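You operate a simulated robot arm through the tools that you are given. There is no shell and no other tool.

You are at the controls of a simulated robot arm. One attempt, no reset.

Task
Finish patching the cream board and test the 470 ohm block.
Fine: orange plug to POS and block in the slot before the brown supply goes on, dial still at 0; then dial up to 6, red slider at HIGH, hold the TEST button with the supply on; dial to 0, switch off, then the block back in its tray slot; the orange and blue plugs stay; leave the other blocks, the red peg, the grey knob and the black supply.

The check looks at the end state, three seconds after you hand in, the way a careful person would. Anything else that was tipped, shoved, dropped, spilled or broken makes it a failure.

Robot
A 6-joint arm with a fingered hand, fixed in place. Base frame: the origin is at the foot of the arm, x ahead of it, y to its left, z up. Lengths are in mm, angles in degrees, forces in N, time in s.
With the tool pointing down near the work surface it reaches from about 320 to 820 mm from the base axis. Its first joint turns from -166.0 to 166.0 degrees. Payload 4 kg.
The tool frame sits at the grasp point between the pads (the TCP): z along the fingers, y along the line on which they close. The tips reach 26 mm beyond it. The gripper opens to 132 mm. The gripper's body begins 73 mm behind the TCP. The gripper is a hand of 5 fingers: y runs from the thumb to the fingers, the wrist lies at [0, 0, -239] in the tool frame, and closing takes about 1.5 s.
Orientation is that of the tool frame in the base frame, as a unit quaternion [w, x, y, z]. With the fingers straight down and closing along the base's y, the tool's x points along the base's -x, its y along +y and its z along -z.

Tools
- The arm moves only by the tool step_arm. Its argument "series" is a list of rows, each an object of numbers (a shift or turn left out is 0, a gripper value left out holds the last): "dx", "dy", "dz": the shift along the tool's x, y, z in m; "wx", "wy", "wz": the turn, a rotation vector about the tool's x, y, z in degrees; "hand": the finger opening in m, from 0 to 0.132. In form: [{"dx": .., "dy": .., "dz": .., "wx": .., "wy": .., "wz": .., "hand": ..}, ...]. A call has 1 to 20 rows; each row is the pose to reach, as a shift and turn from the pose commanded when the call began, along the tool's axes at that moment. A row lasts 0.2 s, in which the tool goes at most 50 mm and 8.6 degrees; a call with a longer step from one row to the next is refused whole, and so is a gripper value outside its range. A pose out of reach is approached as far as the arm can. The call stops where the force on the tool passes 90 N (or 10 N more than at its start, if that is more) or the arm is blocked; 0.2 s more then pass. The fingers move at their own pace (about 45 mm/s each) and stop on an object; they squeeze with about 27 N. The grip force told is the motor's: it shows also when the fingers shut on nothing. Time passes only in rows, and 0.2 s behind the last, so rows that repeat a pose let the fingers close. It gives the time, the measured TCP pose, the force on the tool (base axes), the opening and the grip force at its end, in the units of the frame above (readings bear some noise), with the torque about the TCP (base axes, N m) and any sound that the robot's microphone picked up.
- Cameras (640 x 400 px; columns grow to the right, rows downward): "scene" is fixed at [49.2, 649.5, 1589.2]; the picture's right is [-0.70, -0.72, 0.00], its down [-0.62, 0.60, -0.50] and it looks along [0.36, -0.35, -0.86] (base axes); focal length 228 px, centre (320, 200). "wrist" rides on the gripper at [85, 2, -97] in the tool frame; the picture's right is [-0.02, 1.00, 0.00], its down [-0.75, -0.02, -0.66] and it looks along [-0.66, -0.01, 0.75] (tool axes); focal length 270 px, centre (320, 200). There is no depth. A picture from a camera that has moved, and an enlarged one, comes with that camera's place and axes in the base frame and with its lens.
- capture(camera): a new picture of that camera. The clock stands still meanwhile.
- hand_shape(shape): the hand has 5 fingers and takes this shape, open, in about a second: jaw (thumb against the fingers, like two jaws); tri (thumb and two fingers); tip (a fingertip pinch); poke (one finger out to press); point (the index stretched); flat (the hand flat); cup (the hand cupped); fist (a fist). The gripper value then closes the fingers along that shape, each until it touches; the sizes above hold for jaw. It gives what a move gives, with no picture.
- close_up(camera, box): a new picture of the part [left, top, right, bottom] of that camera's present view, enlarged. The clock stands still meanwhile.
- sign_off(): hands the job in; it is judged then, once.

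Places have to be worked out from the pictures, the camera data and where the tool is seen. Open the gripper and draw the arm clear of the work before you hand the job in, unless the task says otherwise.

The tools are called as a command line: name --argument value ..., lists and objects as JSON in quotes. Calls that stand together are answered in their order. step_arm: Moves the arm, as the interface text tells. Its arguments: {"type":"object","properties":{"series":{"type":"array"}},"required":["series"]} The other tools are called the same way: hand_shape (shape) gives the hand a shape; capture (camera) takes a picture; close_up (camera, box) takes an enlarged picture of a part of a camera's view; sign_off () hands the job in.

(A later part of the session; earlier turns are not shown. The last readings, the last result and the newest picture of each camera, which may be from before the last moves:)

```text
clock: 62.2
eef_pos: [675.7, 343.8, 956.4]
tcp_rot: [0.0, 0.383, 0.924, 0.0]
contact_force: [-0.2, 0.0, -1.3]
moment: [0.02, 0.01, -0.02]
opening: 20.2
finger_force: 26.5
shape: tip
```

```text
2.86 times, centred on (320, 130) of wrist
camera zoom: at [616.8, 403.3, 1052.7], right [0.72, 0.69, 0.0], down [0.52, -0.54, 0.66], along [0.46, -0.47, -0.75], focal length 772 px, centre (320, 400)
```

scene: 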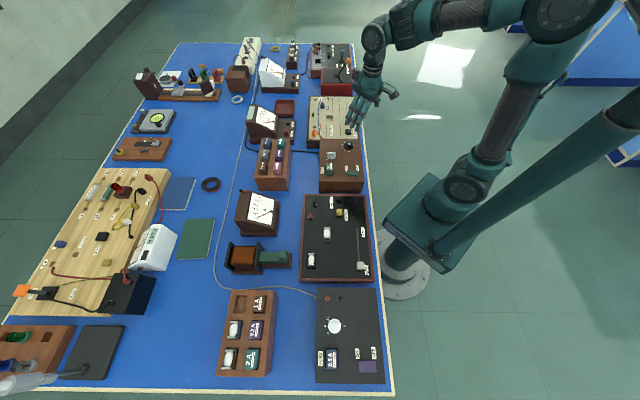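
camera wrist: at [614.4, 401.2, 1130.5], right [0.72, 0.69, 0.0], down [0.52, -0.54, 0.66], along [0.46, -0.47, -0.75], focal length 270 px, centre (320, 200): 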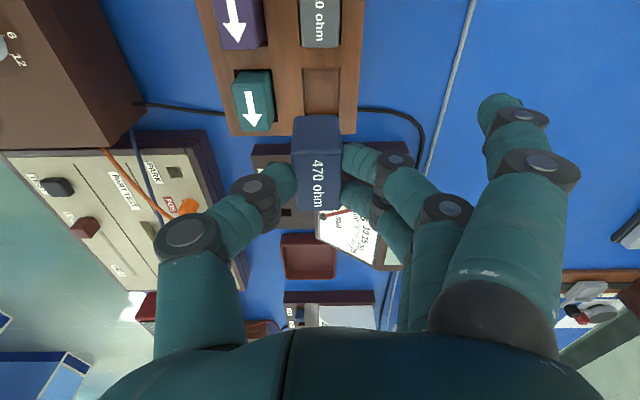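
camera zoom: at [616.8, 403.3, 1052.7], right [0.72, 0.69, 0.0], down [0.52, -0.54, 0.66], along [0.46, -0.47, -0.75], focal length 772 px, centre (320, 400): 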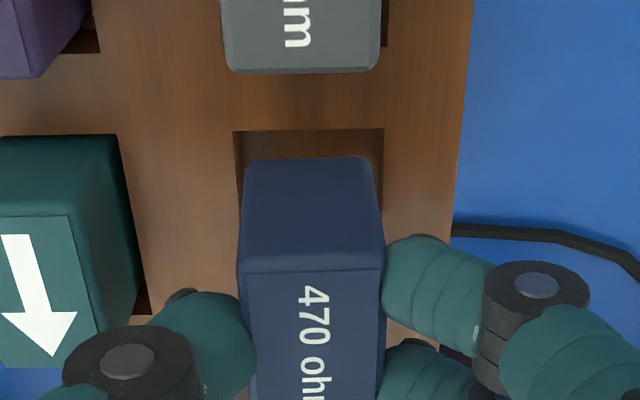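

About 1.1 mm off sideways; I correct that and lower the block into its recess until it rests.

step_arm --series '[{"dx": -0.0005, "dy": -0.0011}, {"dx": -0.0005, "dy": -0.0011}, {"dx": -0.0005, "dy": -0.0011, "dz": 0.006}, {"dx": -0.0005, "dy": -0.0011, "dz": 0.012}, {"dx": -0.0005, "dy": -0.0011, "dz": 0.017}, {"dx": -0.0005, "dy": -0.0011, "dz": 0.0215}, {"dx": -0.0005, "dy": -0.0011, "dz": 0.0215}]'

close_up --camera "wrist" --box '[200, 80, 440, 240]'

close_up --camera "scene" --box '[250, 120, 300, 170]'

```text
clock: 63.8
eef_pos: [674.4, 340.2, 934.4]
tcp_rot: [0.0, 0.383, 0.924, 0.001]
contact_force: [-0.6, 0.3, -0.4]
moment: [-0.02, 0.0, -0.02]
opening: 19.9
finger_force: 27.5
shape: tip
```

```text
2.50 times, centred on (320, 160) of wrist
camera zoom: at [616.1, 400.9, 1032.2], right [0.72, 0.69, 0.0], down [0.52, -0.54, 0.66], along [0.46, -0.47, -0.75], focal length 676 px, centre (320, 300)
```

zoom: 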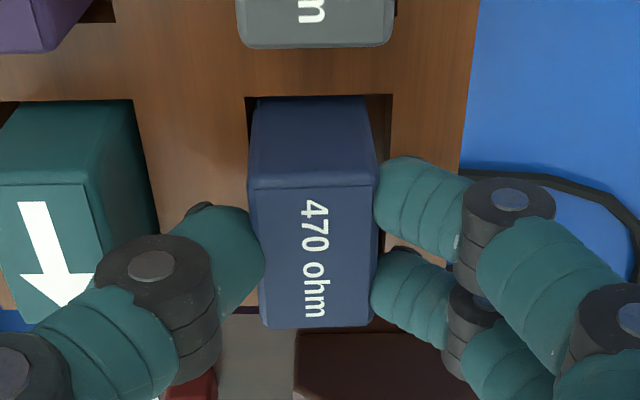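

```text
8.00 times, centred on (275, 145) of scene
camera zoom: at [49.2, 649.5, 1589.2], right [-0.7, -0.72, 0.0], down [-0.62, 0.6, -0.5], along [0.36, -0.35, -0.86], focal length 1820 px, centre (680, 640)
```

zoom: 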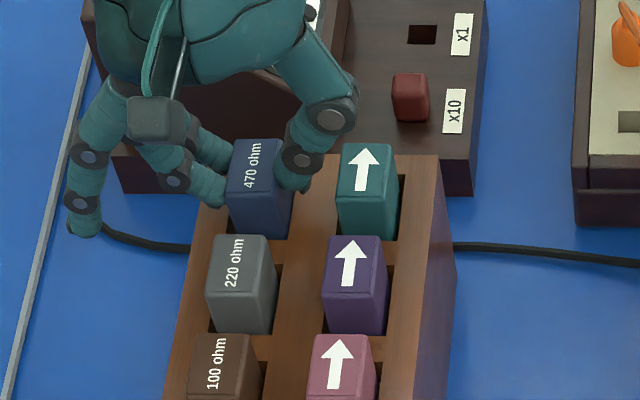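

The block is in its recess, about 1 mm from the bottom. I lower that last bit, open to 37 mm, slide the hand 8.5 mm toward the far end, and check.

step_arm --series '[{"dz": 0.001}, {"dz": 0.001, "hand": 0.037}, {"dz": 0.001, "hand": 0.037}, {"dz": 0.001, "hand": 0.037}, {"dz": 0.001, "hand": 0.037}, {"dx": -0.003, "dz": 0.001, "hand": 0.037}, {"dx": -0.006, "dz": 0.001, "hand": 0.037}, {"dx": -0.0085, "dz": 0.001, "hand": 0.037}, {"dx": -0.0085, "dz": 0.001, "hand": 0.037}]'

close_up --camera "wrist" --box '[200, 80, 440, 240]'

close_up --camera "scene" --box '[250, 120, 300, 170]'

```text
clock: 65.8
eef_pos: [682.8, 336.4, 935.3]
tcp_rot: [-0.001, 0.383, 0.924, 0.0]
contact_force: [-0.2, 0.0, 0.0]
moment: [-0.01, -0.01, 0.05]
opening: 36.4
finger_force: 0.0
shape: tip
```

```text
2.50 times, centred on (320, 160) of wrist
camera zoom: at [622.9, 395.6, 1031.3], right [0.72, 0.69, 0.0], down [0.52, -0.54, 0.66], along [0.46, -0.47, -0.75], focal length 676 px, centre (320, 300)
```

zoom: 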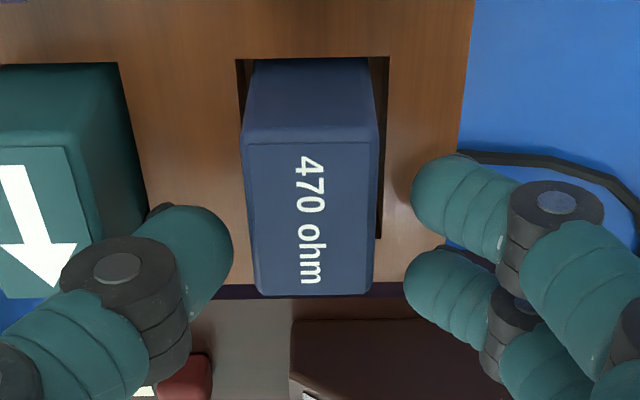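

```text
8.00 times, centred on (275, 145) of scene
camera zoom: at [49.2, 649.5, 1589.2], right [-0.7, -0.72, 0.0], down [-0.62, 0.6, -0.5], along [0.36, -0.35, -0.86], focal length 1820 px, centre (680, 640)
```

zoom: 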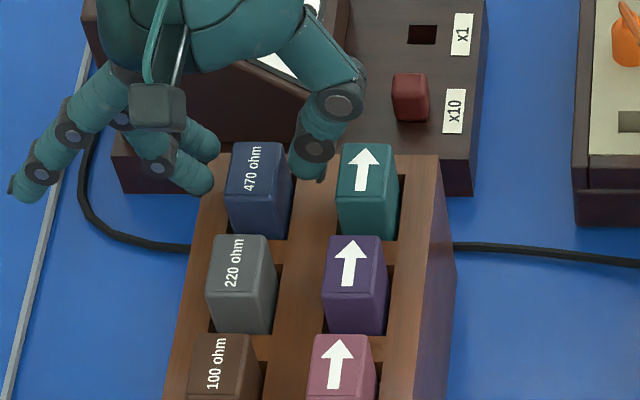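

The block centre is now 8.6 mm toward the camera from the TCP, as intended, and nothing touches. I close and lift.

step_arm --series '[{"dy": -0.0004, "hand": 0.015}, {"dy": -0.0004, "hand": 0.015}, {"dy": -0.0004, "hand": 0.015}, {"dy": -0.0004, "hand": 0.015}, {"dy": -0.0004, "hand": 0.015}, {"dy": -0.0004, "hand": 0.015}]'

close_up --camera "wrist" --box '[200, 80, 440, 240]'

```text
clock: 67.2
eef_pos: [680.8, 335.8, 934.4]
tcp_rot: [0.0, 0.383, 0.924, 0.0]
contact_force: [-0.7, -0.6, -0.1]
moment: [-0.04, -0.02, 0.04]
opening: 20.5
finger_force: 27.1
shape: tip
```

```text
2.50 times, centred on (320, 160) of wrist
camera zoom: at [622.5, 395.5, 1030.9], right [0.72, 0.69, 0.0], down [0.52, -0.54, 0.66], along [0.46, -0.47, -0.75], focal length 676 px, centre (320, 300)
```

zoom: 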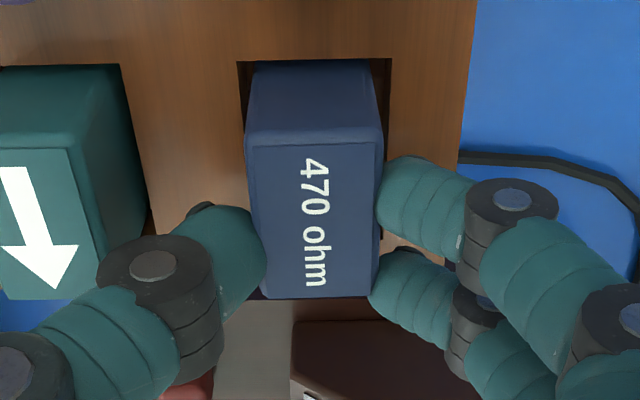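

Gripped well. I lift 100 mm and carry it to above the board slot at (654, -2.5) so that the block centre is over the slot.

step_arm --series '[{"dz": -0.005}, {"dz": -0.015}, {"dz": -0.035}, {"dz": -0.06}, {"dz": -0.085}, {"dz": -0.1}, {"dx": -0.02, "dy": -0.024, "dz": -0.1}, {"dx": -0.045, "dy": -0.054, "dz": -0.1}, {"dx": -0.073, "dy": -0.086, "dz": -0.1}, {"dx": -0.101, "dy": -0.119, "dz": -0.1}, {"dx": -0.129, "dy": -0.152, "dz": -0.1}, {"dx": -0.157, "dy": -0.185, "dz": -0.1}, {"dx": -0.185, "dy": -0.217, "dz": -0.1}, {"dx": -0.205, "dy": -0.24, "dz": -0.1}, {"dx": -0.219, "dy": -0.2569, "dz": -0.1}, {"dx": -0.219, "dy": -0.2569, "dz": -0.1}, {"dx": -0.219, "dy": -0.2569, "dz": -0.1}]'

capture --camera "wrist"

close_up --camera "wrist" --box '[260, 40, 380, 140]'

```text
clock: 70.8
eef_pos: [653.5, 0.5, 1032.2]
tcp_rot: [0.0, 0.382, 0.924, 0.0]
contact_force: [-0.2, -0.8, 0.2]
moment: [-0.01, 0.0, -0.01]
opening: 20.3
finger_force: 27.0
shape: tip
```

```text
taken
camera wrist: at [594.5, 60.4, 1130.3], right [0.72, 0.69, 0.0], down [0.52, -0.54, 0.66], along [0.46, -0.47, -0.75], focal length 270 px, centre (320, 200)
```

wrist: 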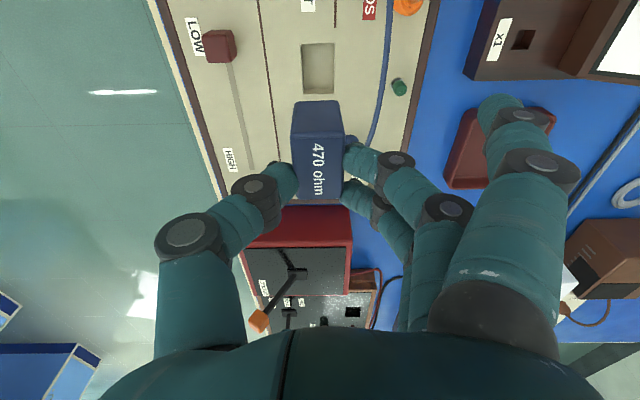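

```text
4.00 times, centred on (320, 90) of wrist
camera zoom: at [594.5, 60.4, 1130.3], right [0.72, 0.69, 0.0], down [0.52, -0.54, 0.66], along [0.46, -0.47, -0.75], focal length 1081 px, centre (320, 640)
```

zoom: 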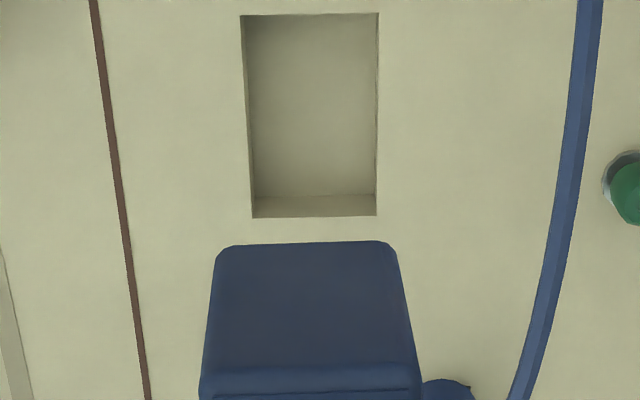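

The slot centre is now 6.45 mm versus the block's 8.3 mm, so I shift 1.9 mm farther along and lower to z 910, bottom of the block about 7 mm above the board.

step_arm --series '[{"dx": -0.0019, "dz": 0.02}, {"dx": -0.0019, "dz": 0.045}, {"dx": -0.0019, "dz": 0.07}, {"dx": -0.0019, "dz": 0.095}, {"dx": -0.0019, "dz": 0.115}, {"dx": -0.0019, "dz": 0.123}, {"dx": -0.0019, "dz": 0.123}, {"dx": -0.0019, "dz": 0.123}]'

capture --camera "wrist"

close_up --camera "wrist" --box '[260, 60, 380, 160]'

close_up --camera "scene" --box '[310, 90, 350, 130]'

```text
clock: 72.6
eef_pos: [656.3, -2.1, 911.5]
tcp_rot: [0.0, 0.383, 0.924, 0.0]
contact_force: [0.0, 0.0, -0.2]
moment: [0.0, -0.04, -0.01]
opening: 20.5
finger_force: 26.6
shape: tip
```

```text
taken
camera wrist: at [597.5, 57.6, 1008.7], right [0.72, 0.69, 0.0], down [0.52, -0.54, 0.66], along [0.46, -0.47, -0.75], focal length 270 px, centre (320, 200)
```

wrist: 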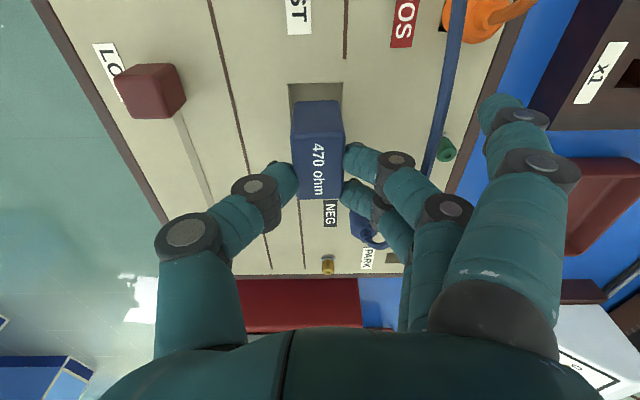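

```text
4.00 times, centred on (320, 110) of wrist
camera zoom: at [597.5, 57.6, 1008.7], right [0.72, 0.69, 0.0], down [0.52, -0.54, 0.66], along [0.46, -0.47, -0.75], focal length 1081 px, centre (320, 560)
```

zoom: 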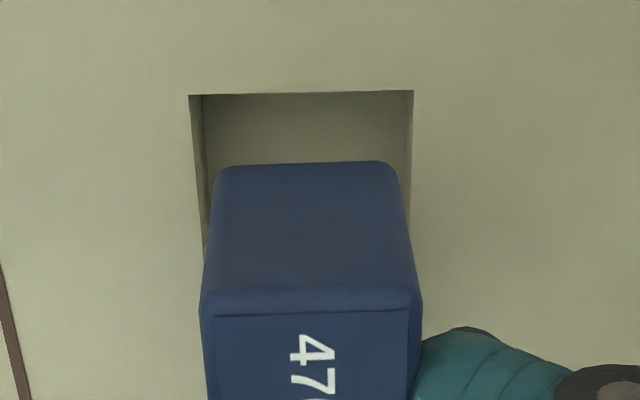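

```text
10.00 times, centred on (330, 110) of scene
camera zoom: at [49.2, 649.5, 1589.2], right [-0.7, -0.72, 0.0], down [-0.62, 0.6, -0.5], along [0.36, -0.35, -0.86], focal length 2275 px, centre (220, 1100)
```

zoom: 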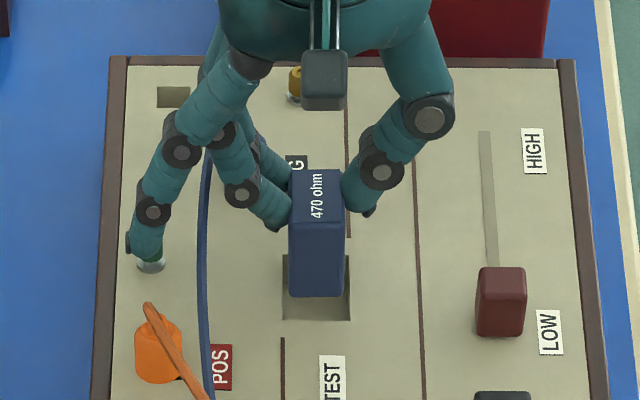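

The settle error left the block about 2.4 mm too far along; I correct that at this height and recheck.

step_arm --series '[{"dx": 0.0012, "dy": -0.0002}, {"dx": 0.0024, "dy": -0.0004}, {"dx": 0.0024, "dy": -0.0004}, {"dx": 0.0024, "dy": -0.0004, "dz": 0.003}]'

close_up --camera "wrist" --box '[260, 60, 380, 160]'

```text
clock: 73.6
eef_pos: [653.7, -0.8, 908.2]
tcp_rot: [0.0, 0.383, 0.924, 0.0]
contact_force: [0.6, -0.9, -0.5]
moment: [-0.01, -0.02, -0.04]
opening: 20.6
finger_force: 26.8
shape: tip
```

```text
4.00 times, centred on (320, 110) of wrist
camera zoom: at [595.3, 59.1, 1005.4], right [0.72, 0.69, 0.0], down [0.52, -0.54, 0.66], along [0.46, -0.47, -0.75], focal length 1081 px, centre (320, 560)
```

zoom: 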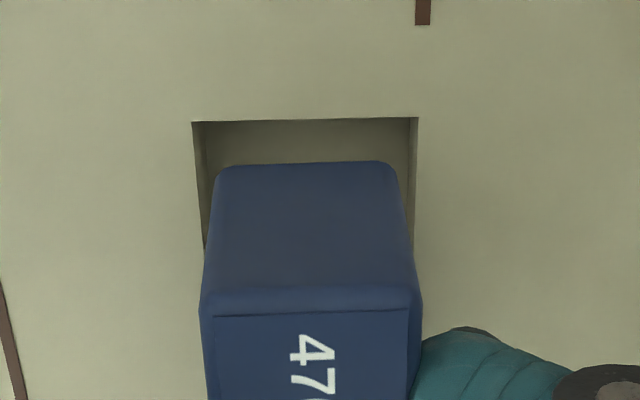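

Aligned within 0.3 mm. I lower the block into the slot in small steps.

step_arm --series '[{"dz": 0.004}, {"dz": 0.008}, {"dz": 0.012}, {"dz": 0.015}, {"dz": 0.018}, {"dz": 0.0195}, {"dz": 0.0195}]'

capture --camera "wrist"

close_up --camera "scene" --box '[310, 90, 350, 130]'

```text
clock: 75.2
eef_pos: [654.3, -2.2, 889.0]
tcp_rot: [0.0, 0.383, 0.924, 0.0]
contact_force: [-1.4, -2.3, 9.4]
moment: [-0.02, 0.01, 0.01]
opening: 21.0
finger_force: 27.0
shape: tip
```

```text
taken
camera wrist: at [595.2, 58.8, 985.9], right [0.72, 0.69, 0.0], down [0.52, -0.54, 0.66], along [0.46, -0.47, -0.75], focal length 270 px, centre (320, 200)
```

wrist: 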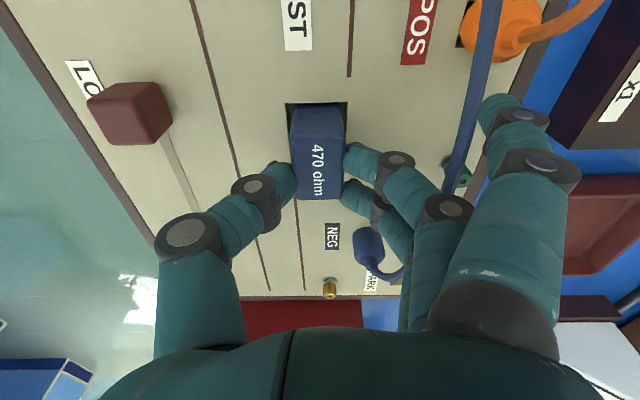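

```text
10.00 times, centred on (330, 110) of scene
camera zoom: at [49.2, 649.5, 1589.2], right [-0.7, -0.72, 0.0], down [-0.62, 0.6, -0.5], along [0.36, -0.35, -0.86], focal length 2275 px, centre (220, 1100)
```

zoom: 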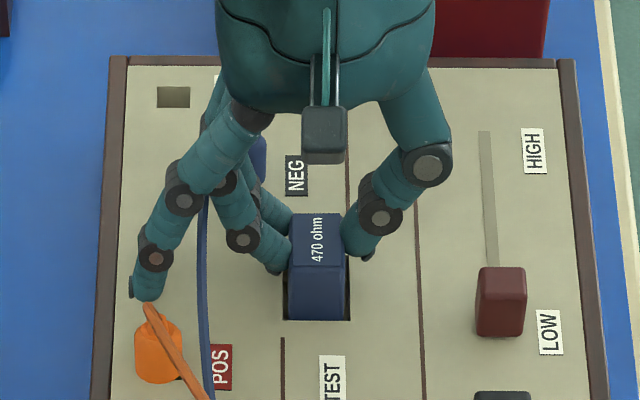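

The block bottoms with a light 9 N reaction at TCP z 889, squarely in the slot. I release and rise.

step_arm --series '[{"dz": -0.001, "hand": 0.045}, {"dz": -0.001, "hand": 0.045}, {"dz": -0.001, "hand": 0.045}, {"dz": -0.001, "hand": 0.045}, {"dz": -0.001, "hand": 0.045}, {"dz": -0.02, "hand": 0.045}, {"dz": -0.05, "hand": 0.045}, {"dz": -0.08, "hand": 0.045}, {"dz": -0.11, "hand": 0.045}, {"dz": -0.14, "hand": 0.045}, {"dz": -0.14, "hand": 0.045}]'

capture --camera "wrist"

close_up --camera "scene" --box '[300, 80, 370, 150]'

close_up --camera "scene" --box '[310, 130, 370, 200]'

```text
clock: 77.6
eef_pos: [656.2, -1.5, 1027.1]
tcp_rot: [0.0, 0.382, 0.924, 0.001]
contact_force: [0.1, 0.0, 0.5]
moment: [0.04, -0.01, 0.01]
opening: 44.6
finger_force: 0.1
shape: tip
```

```text
taken
camera wrist: at [596.8, 60.1, 1125.0], right [0.72, 0.69, 0.0], down [0.52, -0.54, 0.66], along [0.46, -0.47, -0.75], focal length 270 px, centre (320, 200)
```

wrist: 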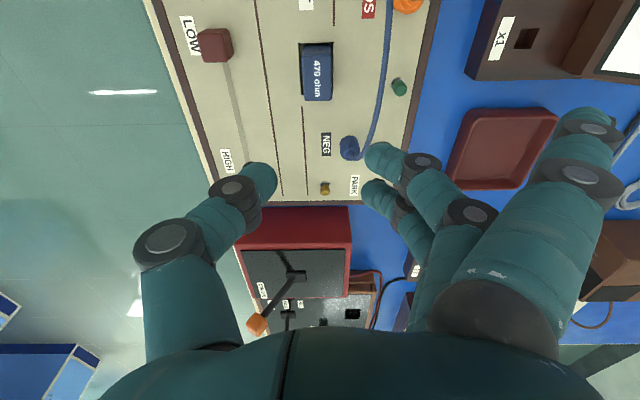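

```text
5.71 times, centred on (335, 115) of scene
camera zoom: at [49.2, 649.5, 1589.2], right [-0.7, -0.72, 0.0], down [-0.62, 0.6, -0.5], along [0.36, -0.35, -0.86], focal length 1300 px, centre (234, 686)
```

zoom: 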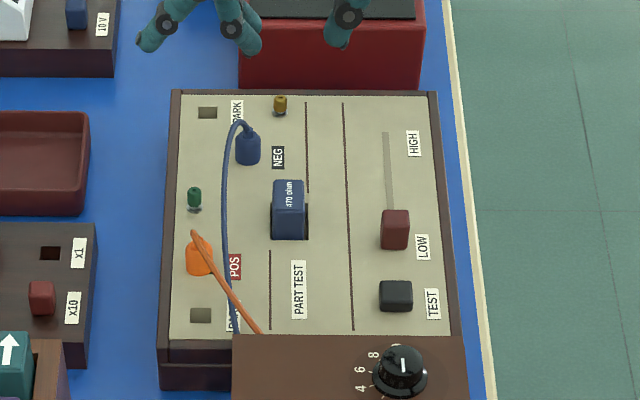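

```text
5.71 times, centred on (340, 165) of scene
camera zoom: at [49.2, 649.5, 1589.2], right [-0.7, -0.72, 0.0], down [-0.62, 0.6, -0.5], along [0.36, -0.35, -0.86], focal length 1300 px, centre (206, 400)
```

zoom: 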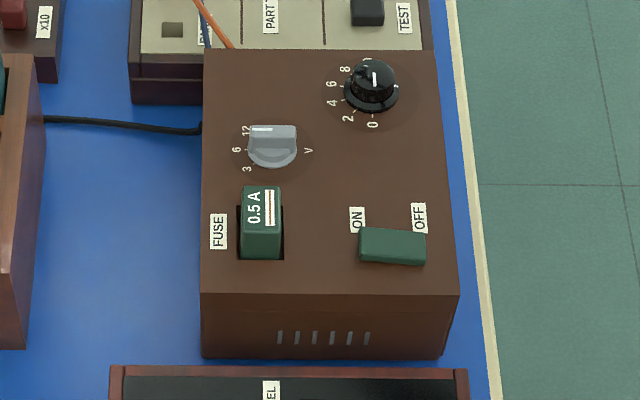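

The block sits in the slot. The orange plug looks slightly leaning in this view, so I zoom in to check it.

close_up --camera "scene" --box '[318, 110, 338, 130]'

close_up --camera "scene" --box '[325, 90, 350, 115]'

close_up --camera "wrist" --box '[360, 0, 460, 60]'

```text
16.00 times, centred on (328, 120) of scene
camera zoom: at [49.2, 649.5, 1589.2], right [-0.7, -0.72, 0.0], down [-0.62, 0.6, -0.5], along [0.36, -0.35, -0.86], focal length 3640 px, centre (192, 1480)
```

zoom: 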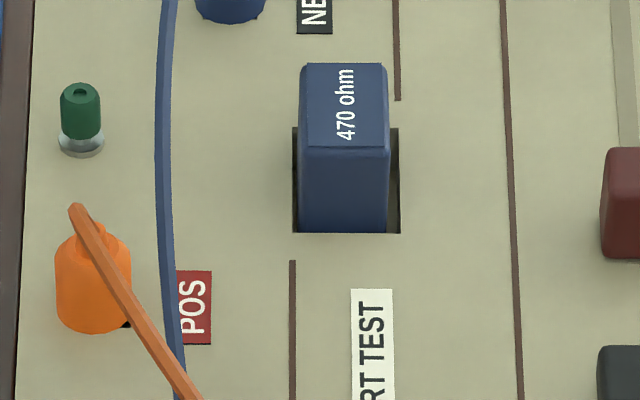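

```text
16.00 times, centred on (338, 102) of scene
camera zoom: at [49.2, 649.5, 1589.2], right [-0.7, -0.72, 0.0], down [-0.62, 0.6, -0.5], along [0.36, -0.35, -0.86], focal length 3640 px, centre (40, 1760)
```

zoom: 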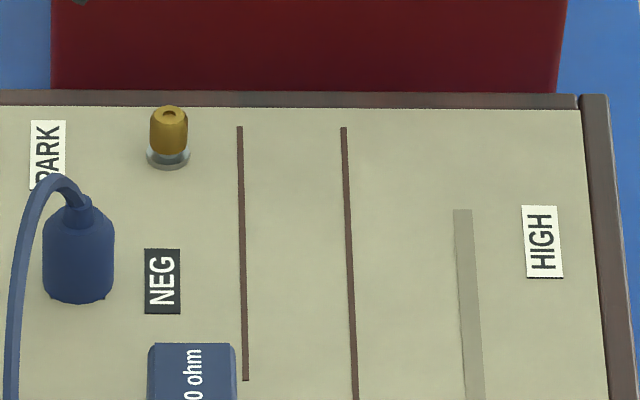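

```text
6.40 times, centred on (410, 30) of wrist
camera zoom: at [596.8, 60.1, 1125.0], right [0.72, 0.69, 0.0], down [0.52, -0.54, 0.66], along [0.46, -0.47, -0.75], focal length 1730 px, centre (-256, 1288)
```

zoom: 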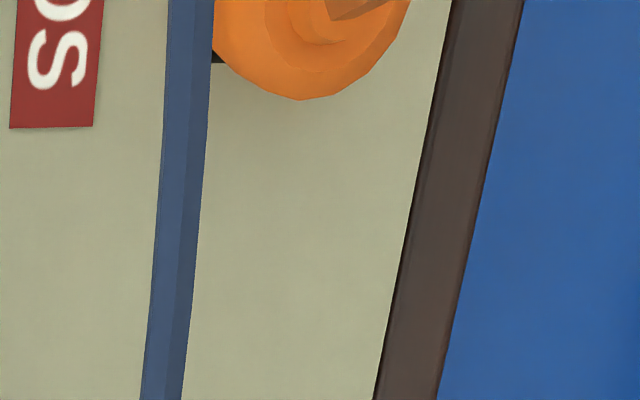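

The plug body is flush with the board and the block is seated. Now the supply: I switch to the jaw shape (no stray index) and fly over the brown supply for a close look at the rocker, still at this yaw.

hand_shape --shape "jaw"

step_arm --series '[{"dx": 0.03, "dy": -0.006, "hand": 0.1}, {"dx": 0.07, "dy": -0.014}, {"dx": 0.11, "dy": -0.022}, {"dx": 0.15, "dy": -0.03}, {"dx": 0.19, "dy": -0.038}, {"dx": 0.23, "dy": -0.047}, {"dx": 0.27, "dy": -0.056}, {"dx": 0.305, "dy": -0.063}, {"dx": 0.323, "dy": -0.0665, "dz": 0.01}, {"dx": 0.323, "dy": -0.0665, "dz": 0.018}, {"dx": 0.323, "dy": -0.0665, "dz": 0.018}]'

capture --camera "wrist"

capture --camera "scene"

```text
clock: 78.5
eef_pos: [655.9, -0.1, 1026.9]
tcp_rot: [0.0, 0.383, 0.924, 0.0]
contact_force: [-0.6, 0.1, 0.7]
moment: [-0.03, 0.0, 0.01]
opening: 132.0
finger_force: 0.1
shape: jaw
```

```text
clock: 80.9
eef_pos: [379.8, 180.0, 1010.0]
tcp_rot: [-0.001, 0.383, 0.924, 0.0]
contact_force: [-0.7, 0.0, -1.1]
moment: [0.03, 0.01, -0.01]
opening: 100.3
finger_force: 0.0
shape: jaw
```

```text
taken
camera wrist: at [320.3, 240.7, 1107.4], right [0.72, 0.69, 0.0], down [0.52, -0.54, 0.66], along [0.46, -0.47, -0.75], focal length 270 px, centre (320, 200)
```

wrist: 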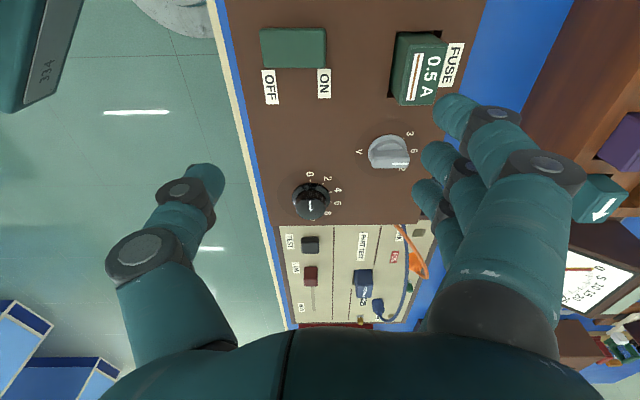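

```text
taken
```

scene: 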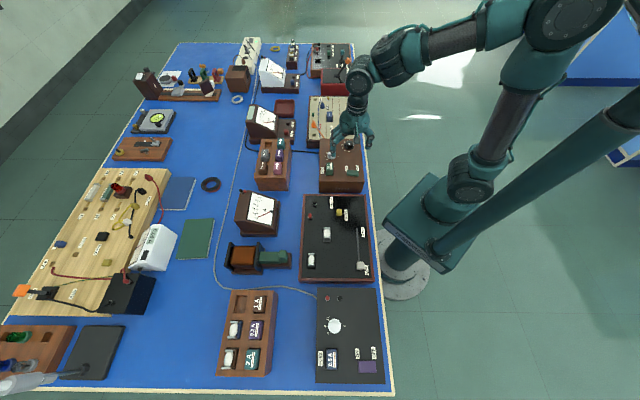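

Rocker, fuse, dial and grey knob are all in view. I enlarge the rocker and the dial.

close_up --camera "wrist" --box '[240, 10, 360, 110]'

close_up --camera "wrist" --box '[280, 160, 350, 230]'

close_up --camera "scene" --box '[330, 160, 370, 200]'

```text
4.00 times, centred on (300, 60) of wrist
camera zoom: at [320.3, 240.7, 1107.4], right [0.72, 0.69, 0.0], down [0.52, -0.54, 0.66], along [0.46, -0.47, -0.75], focal length 1081 px, centre (400, 760)
```

zoom: 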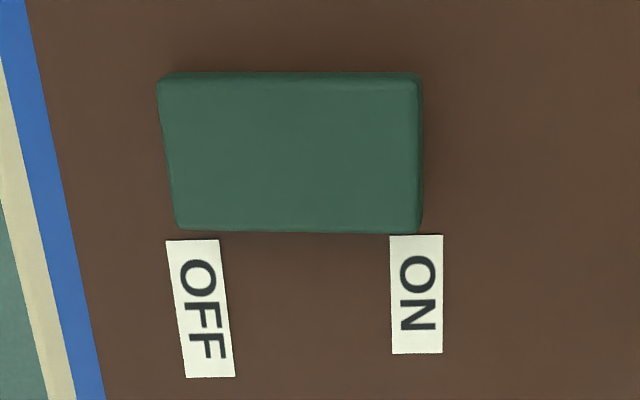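

```text
5.71 times, centred on (315, 195) of wrist
camera zoom: at [320.3, 240.7, 1107.4], right [0.72, 0.69, 0.0], down [0.52, -0.54, 0.66], along [0.46, -0.47, -0.75], focal length 1544 px, centre (349, 229)
```

zoom: 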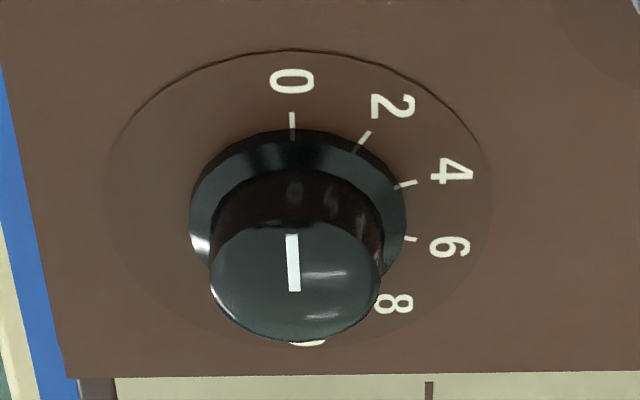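

```text
10.00 times, centred on (350, 180) of scene
camera zoom: at [49.2, 649.5, 1589.2], right [-0.7, -0.72, 0.0], down [-0.62, 0.6, -0.5], along [0.36, -0.35, -0.86], focal length 2275 px, centre (20, 400)
```

zoom: 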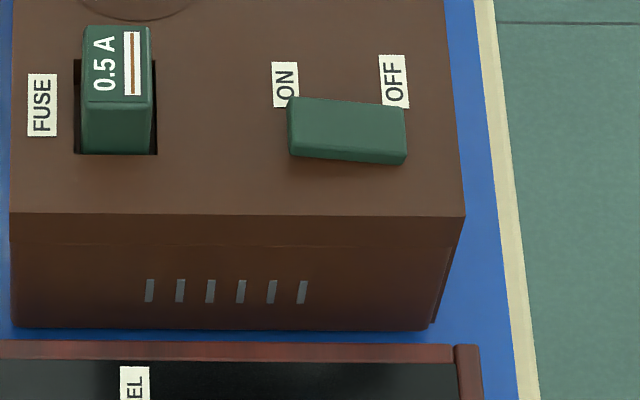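

The rocker's ON end is raised (supply off), and the dial line points at 0; the panel is at z≈893, dial centre ≈ (443, 100), 0→6 is about 104° clockwise. I close the fingertips and go above the ON half at about (348, 205).

step_arm --series '[{"dx": 0.01, "dy": -0.001, "dz": 0.01, "hand": 0.0}, {"dx": 0.025, "dy": -0.002, "dz": 0.03, "hand": 0.0}, {"dx": 0.0405, "dy": -0.004, "dz": 0.045, "hand": 0.0}, {"dx": 0.0405, "dy": -0.004, "dz": 0.055, "hand": 0.0}, {"dx": 0.0405, "dy": -0.004, "dz": 0.06, "hand": 0.0}, {"dx": 0.0405, "dy": -0.004, "dz": 0.06, "hand": 0.0}, {"dx": 0.0405, "dy": -0.004, "dz": 0.06, "hand": 0.0}, {"dx": 0.0405, "dy": -0.004, "dz": 0.06, "hand": 0.0}]'

capture --camera "wrist"

close_up --camera "wrist" --box '[230, 80, 410, 220]'

close_up --camera "scene" --box '[320, 140, 380, 200]'

```text
clock: 82.7
eef_pos: [347.4, 206.5, 952.2]
tcp_rot: [0.0, 0.383, 0.924, 0.0]
contact_force: [-0.2, 0.3, 0.7]
moment: [0.0, 0.02, 0.02]
opening: 0.0
finger_force: 26.6
shape: jaw
```

```text
taken
camera wrist: at [288.2, 266.8, 1048.5], right [0.72, 0.69, 0.0], down [0.52, -0.54, 0.66], along [0.46, -0.47, -0.75], focal length 270 px, centre (320, 200)
```

wrist: 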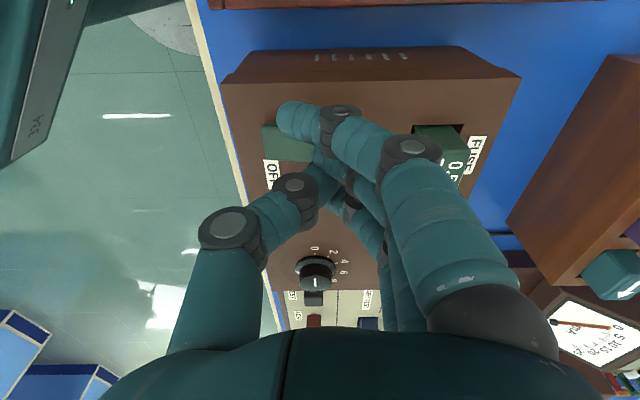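

```text
2.86 times, centred on (320, 150) of wrist
camera zoom: at [288.2, 266.8, 1048.5], right [0.72, 0.69, 0.0], down [0.52, -0.54, 0.66], along [0.46, -0.47, -0.75], focal length 772 px, centre (320, 343)
```

zoom: 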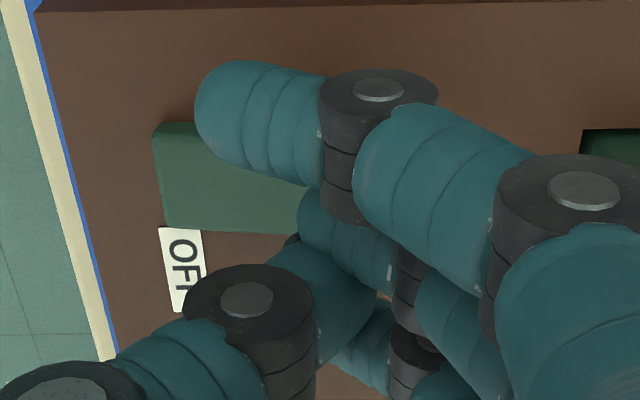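

```text
6.67 times, centred on (350, 170) of scene
camera zoom: at [49.2, 649.5, 1589.2], right [-0.7, -0.72, 0.0], down [-0.62, 0.6, -0.5], along [0.36, -0.35, -0.86], focal length 1516 px, centre (120, 400)
```

zoom: 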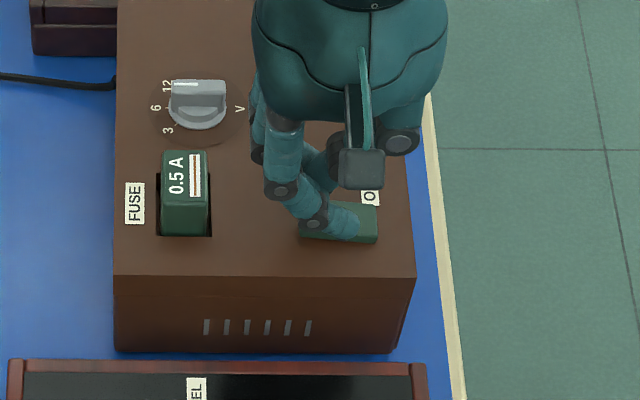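

Closed fully, the index curls across sideways. I open slightly to about 14 mm so all tips point down, and look again.

step_arm --series '[{"hand": 0.014}, {"hand": 0.014}, {"hand": 0.014}, {"hand": 0.014}]'

close_up --camera "wrist" --box '[230, 60, 430, 200]'

close_up --camera "scene" --box '[335, 155, 375, 195]'

```text
clock: 83.7
eef_pos: [346.9, 205.6, 951.4]
tcp_rot: [0.001, 0.383, 0.924, 0.0]
contact_force: [-0.7, 0.7, -0.1]
moment: [-0.04, 0.01, 0.0]
opening: 13.3
finger_force: 0.1
shape: jaw
```

```text
2.86 times, centred on (330, 130) of wrist
camera zoom: at [288.2, 266.8, 1048.5], right [0.72, 0.69, 0.0], down [0.52, -0.54, 0.66], along [0.46, -0.47, -0.75], focal length 772 px, centre (291, 400)
```

zoom: 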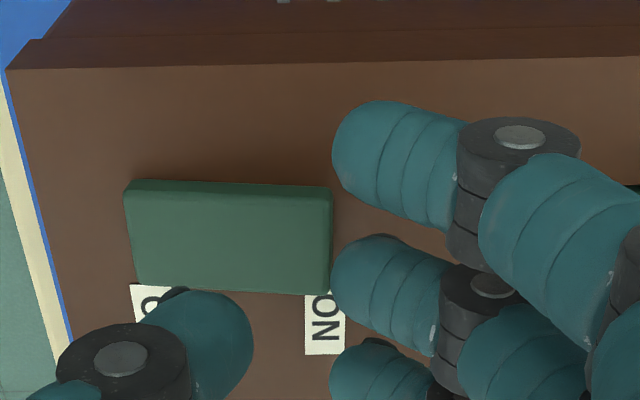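

```text
10.00 times, centred on (355, 175) of scene
camera zoom: at [49.2, 649.5, 1589.2], right [-0.7, -0.72, 0.0], down [-0.62, 0.6, -0.5], along [0.36, -0.35, -0.86], focal length 2275 px, centre (-30, 450)
```

zoom: 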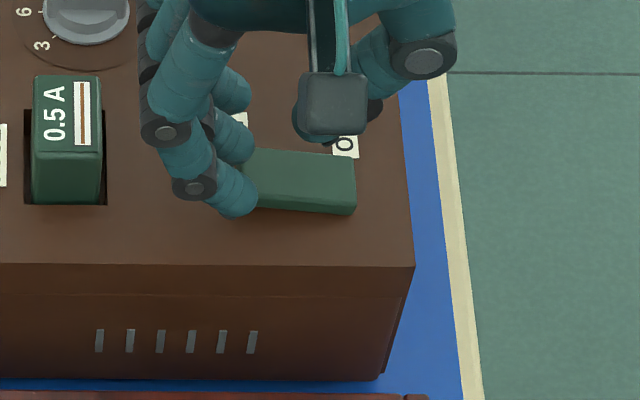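

The thumb and fingers would straddle the rocker's pivot this way. I turn the hand 90° in tip shape so the fingers line up across the rocker, centred over the ON end, after rising a bit.

step_arm --series '[{"dz": -0.03}, {"dz": -0.05, "dy": 0.004}, {"dz": -0.05, "dy": 0.0081}, {"dz": -0.05, "dy": 0.0081}]'

hand_shape --shape "tip"

step_arm --series '[{"wz": -8, "hand": 0.01}, {"wz": -16, "hand": 0.01}, {"wz": -24, "hand": 0.01}, {"wz": -32, "hand": 0.01}, {"wz": -40, "hand": 0.01}, {"wz": -48, "hand": 0.01}, {"wz": -56, "hand": 0.01}, {"wz": -64, "hand": 0.01}, {"wz": -72, "hand": 0.01}, {"wz": -80, "hand": 0.01}, {"wz": -86, "hand": 0.01}, {"wz": -90, "hand": 0.01}, {"wz": -90, "hand": 0.01}]'

capture --camera "wrist"

close_up --camera "scene" --box '[320, 130, 400, 210]'

```text
clock: 84.7
eef_pos: [352.0, 212.1, 1000.8]
tcp_rot: [0.0, 0.382, 0.924, 0.0]
contact_force: [0.3, -0.1, 0.0]
moment: [-0.01, 0.03, 0.02]
opening: 13.2
finger_force: 0.0
shape: jaw
```

```text
clock: 85.6
eef_pos: [352.7, 212.0, 1001.4]
tcp_rot: [0.0, 0.382, 0.924, 0.0]
contact_force: [-0.6, 0.0, 0.4]
moment: [0.0, 0.02, 0.02]
opening: 132.0
finger_force: 0.0
shape: tip
```

```text
clock: 88.4
eef_pos: [354.0, 211.7, 1000.1]
tcp_rot: [0.001, -0.383, 0.924, 0.0]
contact_force: [0.3, 0.0, -0.5]
moment: [-0.01, 0.02, 0.03]
opening: 10.8
finger_force: 0.0
shape: tip
```

```text
taken
camera wrist: at [292.1, 152.9, 1097.7], right [-0.69, 0.72, 0.0], down [0.54, 0.52, 0.66], along [0.47, 0.46, -0.75], focal length 270 px, centre (320, 200)
```

wrist: 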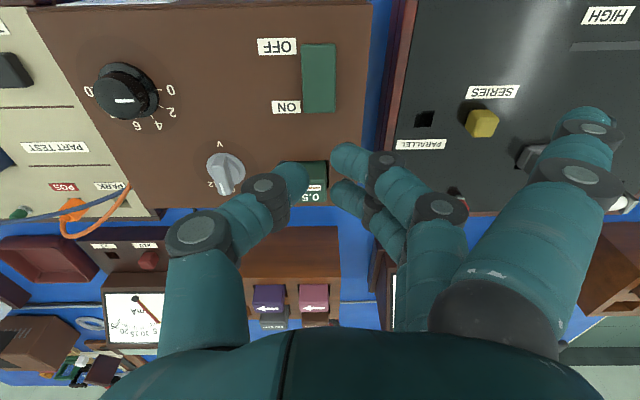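

```text
5.00 times, centred on (360, 170) of scene
camera zoom: at [49.2, 649.5, 1589.2], right [-0.7, -0.72, 0.0], down [-0.62, 0.6, -0.5], along [0.36, -0.35, -0.86], focal length 1137 px, centre (120, 350)
```

zoom: 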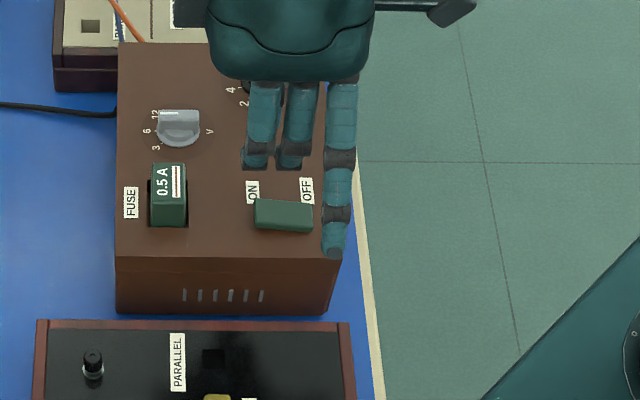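

Now the two pinch fingers and thumb line up along the board direction near the ON end, and the index hangs off the front. I enlarge the rocker to check alignment.

close_up --camera "wrist" --box '[250, 20, 410, 220]'

```text
2.00 times, centred on (330, 120) of wrist
camera zoom: at [292.1, 152.9, 1097.7], right [-0.69, 0.72, 0.0], down [0.54, 0.52, 0.66], along [0.47, 0.46, -0.75], focal length 541 px, centre (300, 360)
```

zoom: 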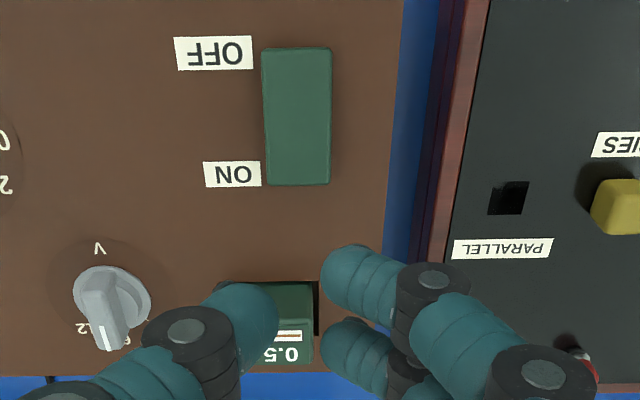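

The rocker's pivot is at 22 mm and its ON end right under the TCP; the middle finger lies over the ON half lengthwise but 13 mm too far sideways. I shift 13 mm sideways and lower to just above it.

step_arm --series '[{"dx": -0.001, "dy": -0.013, "dz": 0.02}, {"dx": -0.001, "dy": -0.013, "dz": 0.045}, {"dx": -0.001, "dy": -0.013, "dz": 0.062}, {"dx": -0.001, "dy": -0.013, "dz": 0.062}, {"dx": -0.001, "dy": -0.013, "dz": 0.062}]'

capture --camera "wrist"

close_up --camera "wrist" --box '[230, 60, 430, 220]'

close_up --camera "scene" --box '[330, 150, 380, 200]'

```text
clock: 89.6
eef_pos: [363.7, 203.7, 938.9]
tcp_rot: [-0.001, -0.382, 0.924, 0.0]
contact_force: [0.2, -0.8, 0.2]
moment: [0.02, 0.0, -0.01]
opening: 10.7
finger_force: 0.1
shape: tip
```

```text
taken
camera wrist: at [302.0, 144.1, 1035.9], right [-0.69, 0.72, 0.0], down [0.54, 0.52, 0.66], along [0.47, 0.46, -0.75], focal length 270 px, centre (320, 200)
```

wrist: 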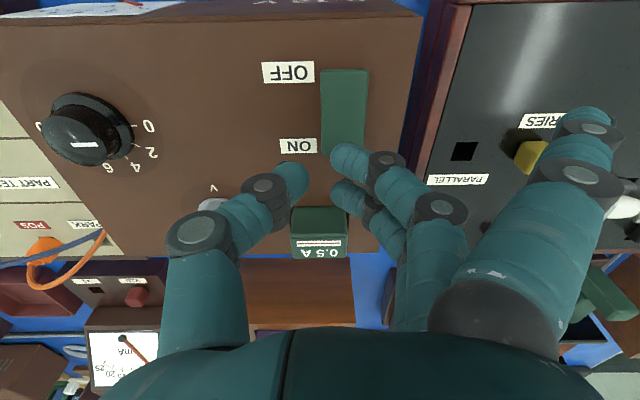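

```text
2.50 times, centred on (330, 140) of wrist
camera zoom: at [302.0, 144.1, 1035.9], right [-0.69, 0.72, 0.0], down [0.54, 0.52, 0.66], along [0.47, 0.46, -0.75], focal length 676 px, centre (295, 350)
```

zoom: 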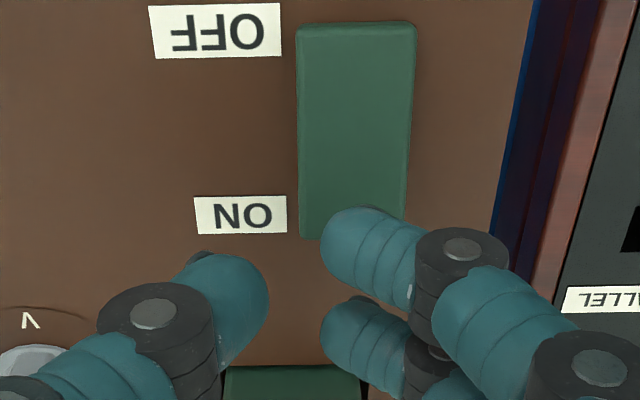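

```text
8.00 times, centred on (355, 175) of scene
camera zoom: at [49.2, 649.5, 1589.2], right [-0.7, -0.72, 0.0], down [-0.62, 0.6, -0.5], along [0.36, -0.35, -0.86], focal length 1820 px, centre (40, 400)
```

zoom: 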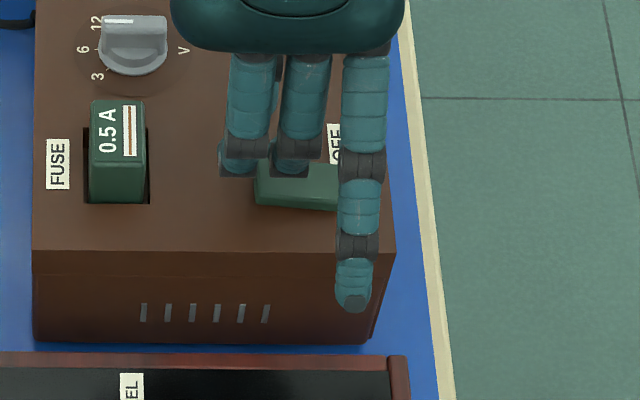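

The middle finger is squarely above the ON end. I press down gradually and read the force.

step_arm --series '[{"dz": 0.005}, {"dz": 0.009}, {"dz": 0.0115}, {"dz": 0.013}, {"dz": 0.0145}]'

close_up --camera "wrist" --box '[230, 60, 430, 220]'

close_up --camera "scene" --box '[330, 150, 380, 200]'

```text
clock: 90.8
eef_pos: [362.5, 202.8, 925.0]
tcp_rot: [0.001, -0.383, 0.924, 0.0]
contact_force: [-2.1, 4.2, 14.4]
moment: [0.08, 0.33, -0.07]
opening: 11.8
finger_force: 0.1
shape: tip
```

```text
2.50 times, centred on (330, 140) of wrist
camera zoom: at [301.6, 144.0, 1021.8], right [-0.69, 0.72, 0.0], down [0.54, 0.52, 0.66], along [0.48, 0.46, -0.75], focal length 676 px, centre (295, 350)
```

zoom: 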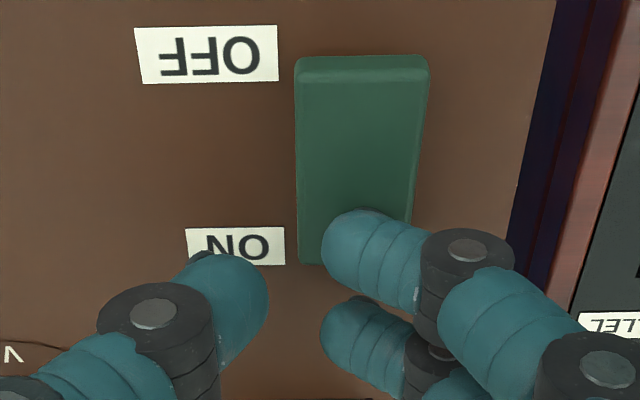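

```text
8.00 times, centred on (355, 175) of scene
camera zoom: at [49.2, 649.5, 1589.2], right [-0.7, -0.72, 0.0], down [-0.62, 0.6, -0.5], along [0.36, -0.35, -0.86], focal length 1820 px, centre (40, 400)
```

zoom: 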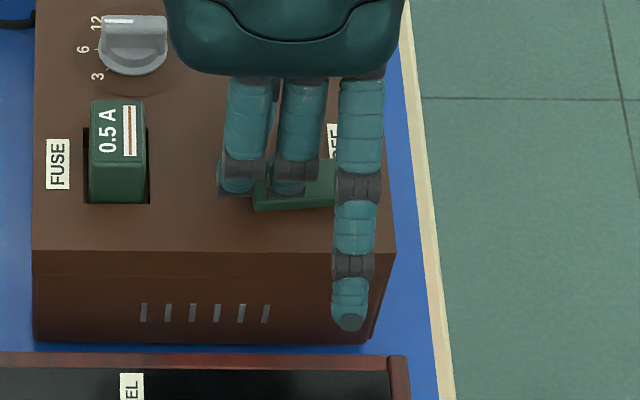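

The rocker has tipped: its OFF end is now raised. I lift off and verify.

step_arm --series '[{"dz": -0.015}, {"dz": -0.04}, {"dz": -0.07}, {"dz": -0.1}, {"dz": -0.1}]'

close_up --camera "wrist" --box '[250, 20, 410, 160]'

close_up --camera "scene" --box '[330, 150, 380, 200]'

close_up --camera "scene" --box '[240, 90, 360, 150]'

```text
clock: 92.0
eef_pos: [361.8, 203.8, 1024.8]
tcp_rot: [0.0, -0.383, 0.924, 0.0]
contact_force: [-0.7, 0.0, 0.9]
moment: [-0.02, 0.0, 0.0]
opening: 10.7
finger_force: 0.0
shape: tip
```

```text
2.86 times, centred on (330, 90) of wrist
camera zoom: at [301.1, 144.3, 1122.4], right [-0.69, 0.72, 0.0], down [0.54, 0.52, 0.66], along [0.47, 0.46, -0.75], focal length 772 px, centre (291, 514)
```

zoom: 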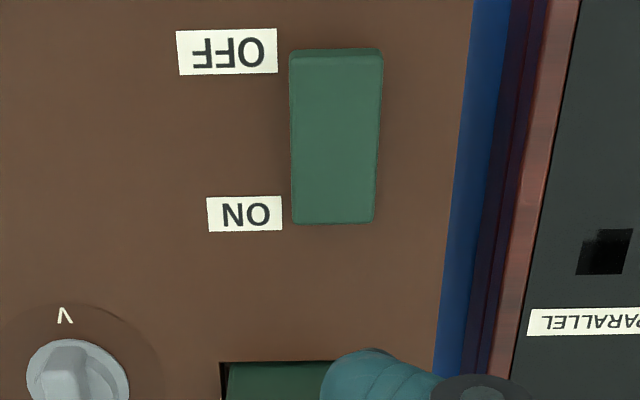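

```text
8.00 times, centred on (355, 175) of scene
camera zoom: at [49.2, 649.5, 1589.2], right [-0.7, -0.72, 0.0], down [-0.62, 0.6, -0.5], along [0.36, -0.35, -0.86], focal length 1820 px, centre (40, 400)
```

zoom: 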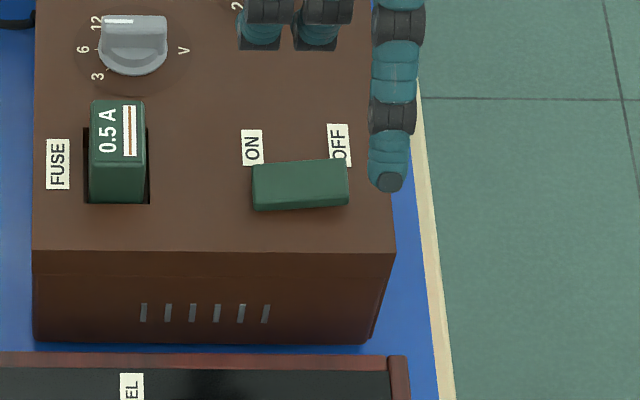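

```text
5.33 times, centred on (300, 120) of scene
camera zoom: at [49.2, 649.5, 1589.2], right [-0.7, -0.72, 0.0], down [-0.62, 0.6, -0.5], along [0.36, -0.35, -0.86], focal length 1213 px, centre (427, 627)
```

zoom: 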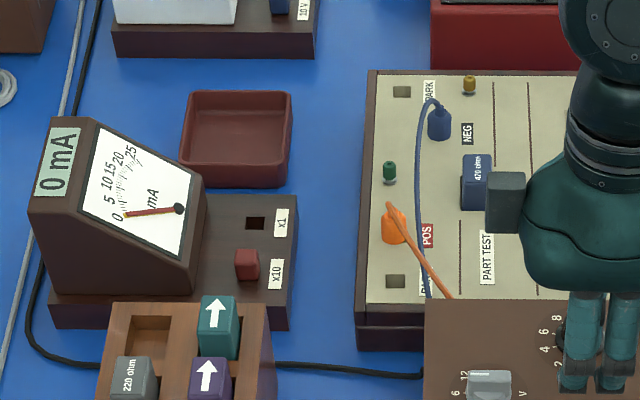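

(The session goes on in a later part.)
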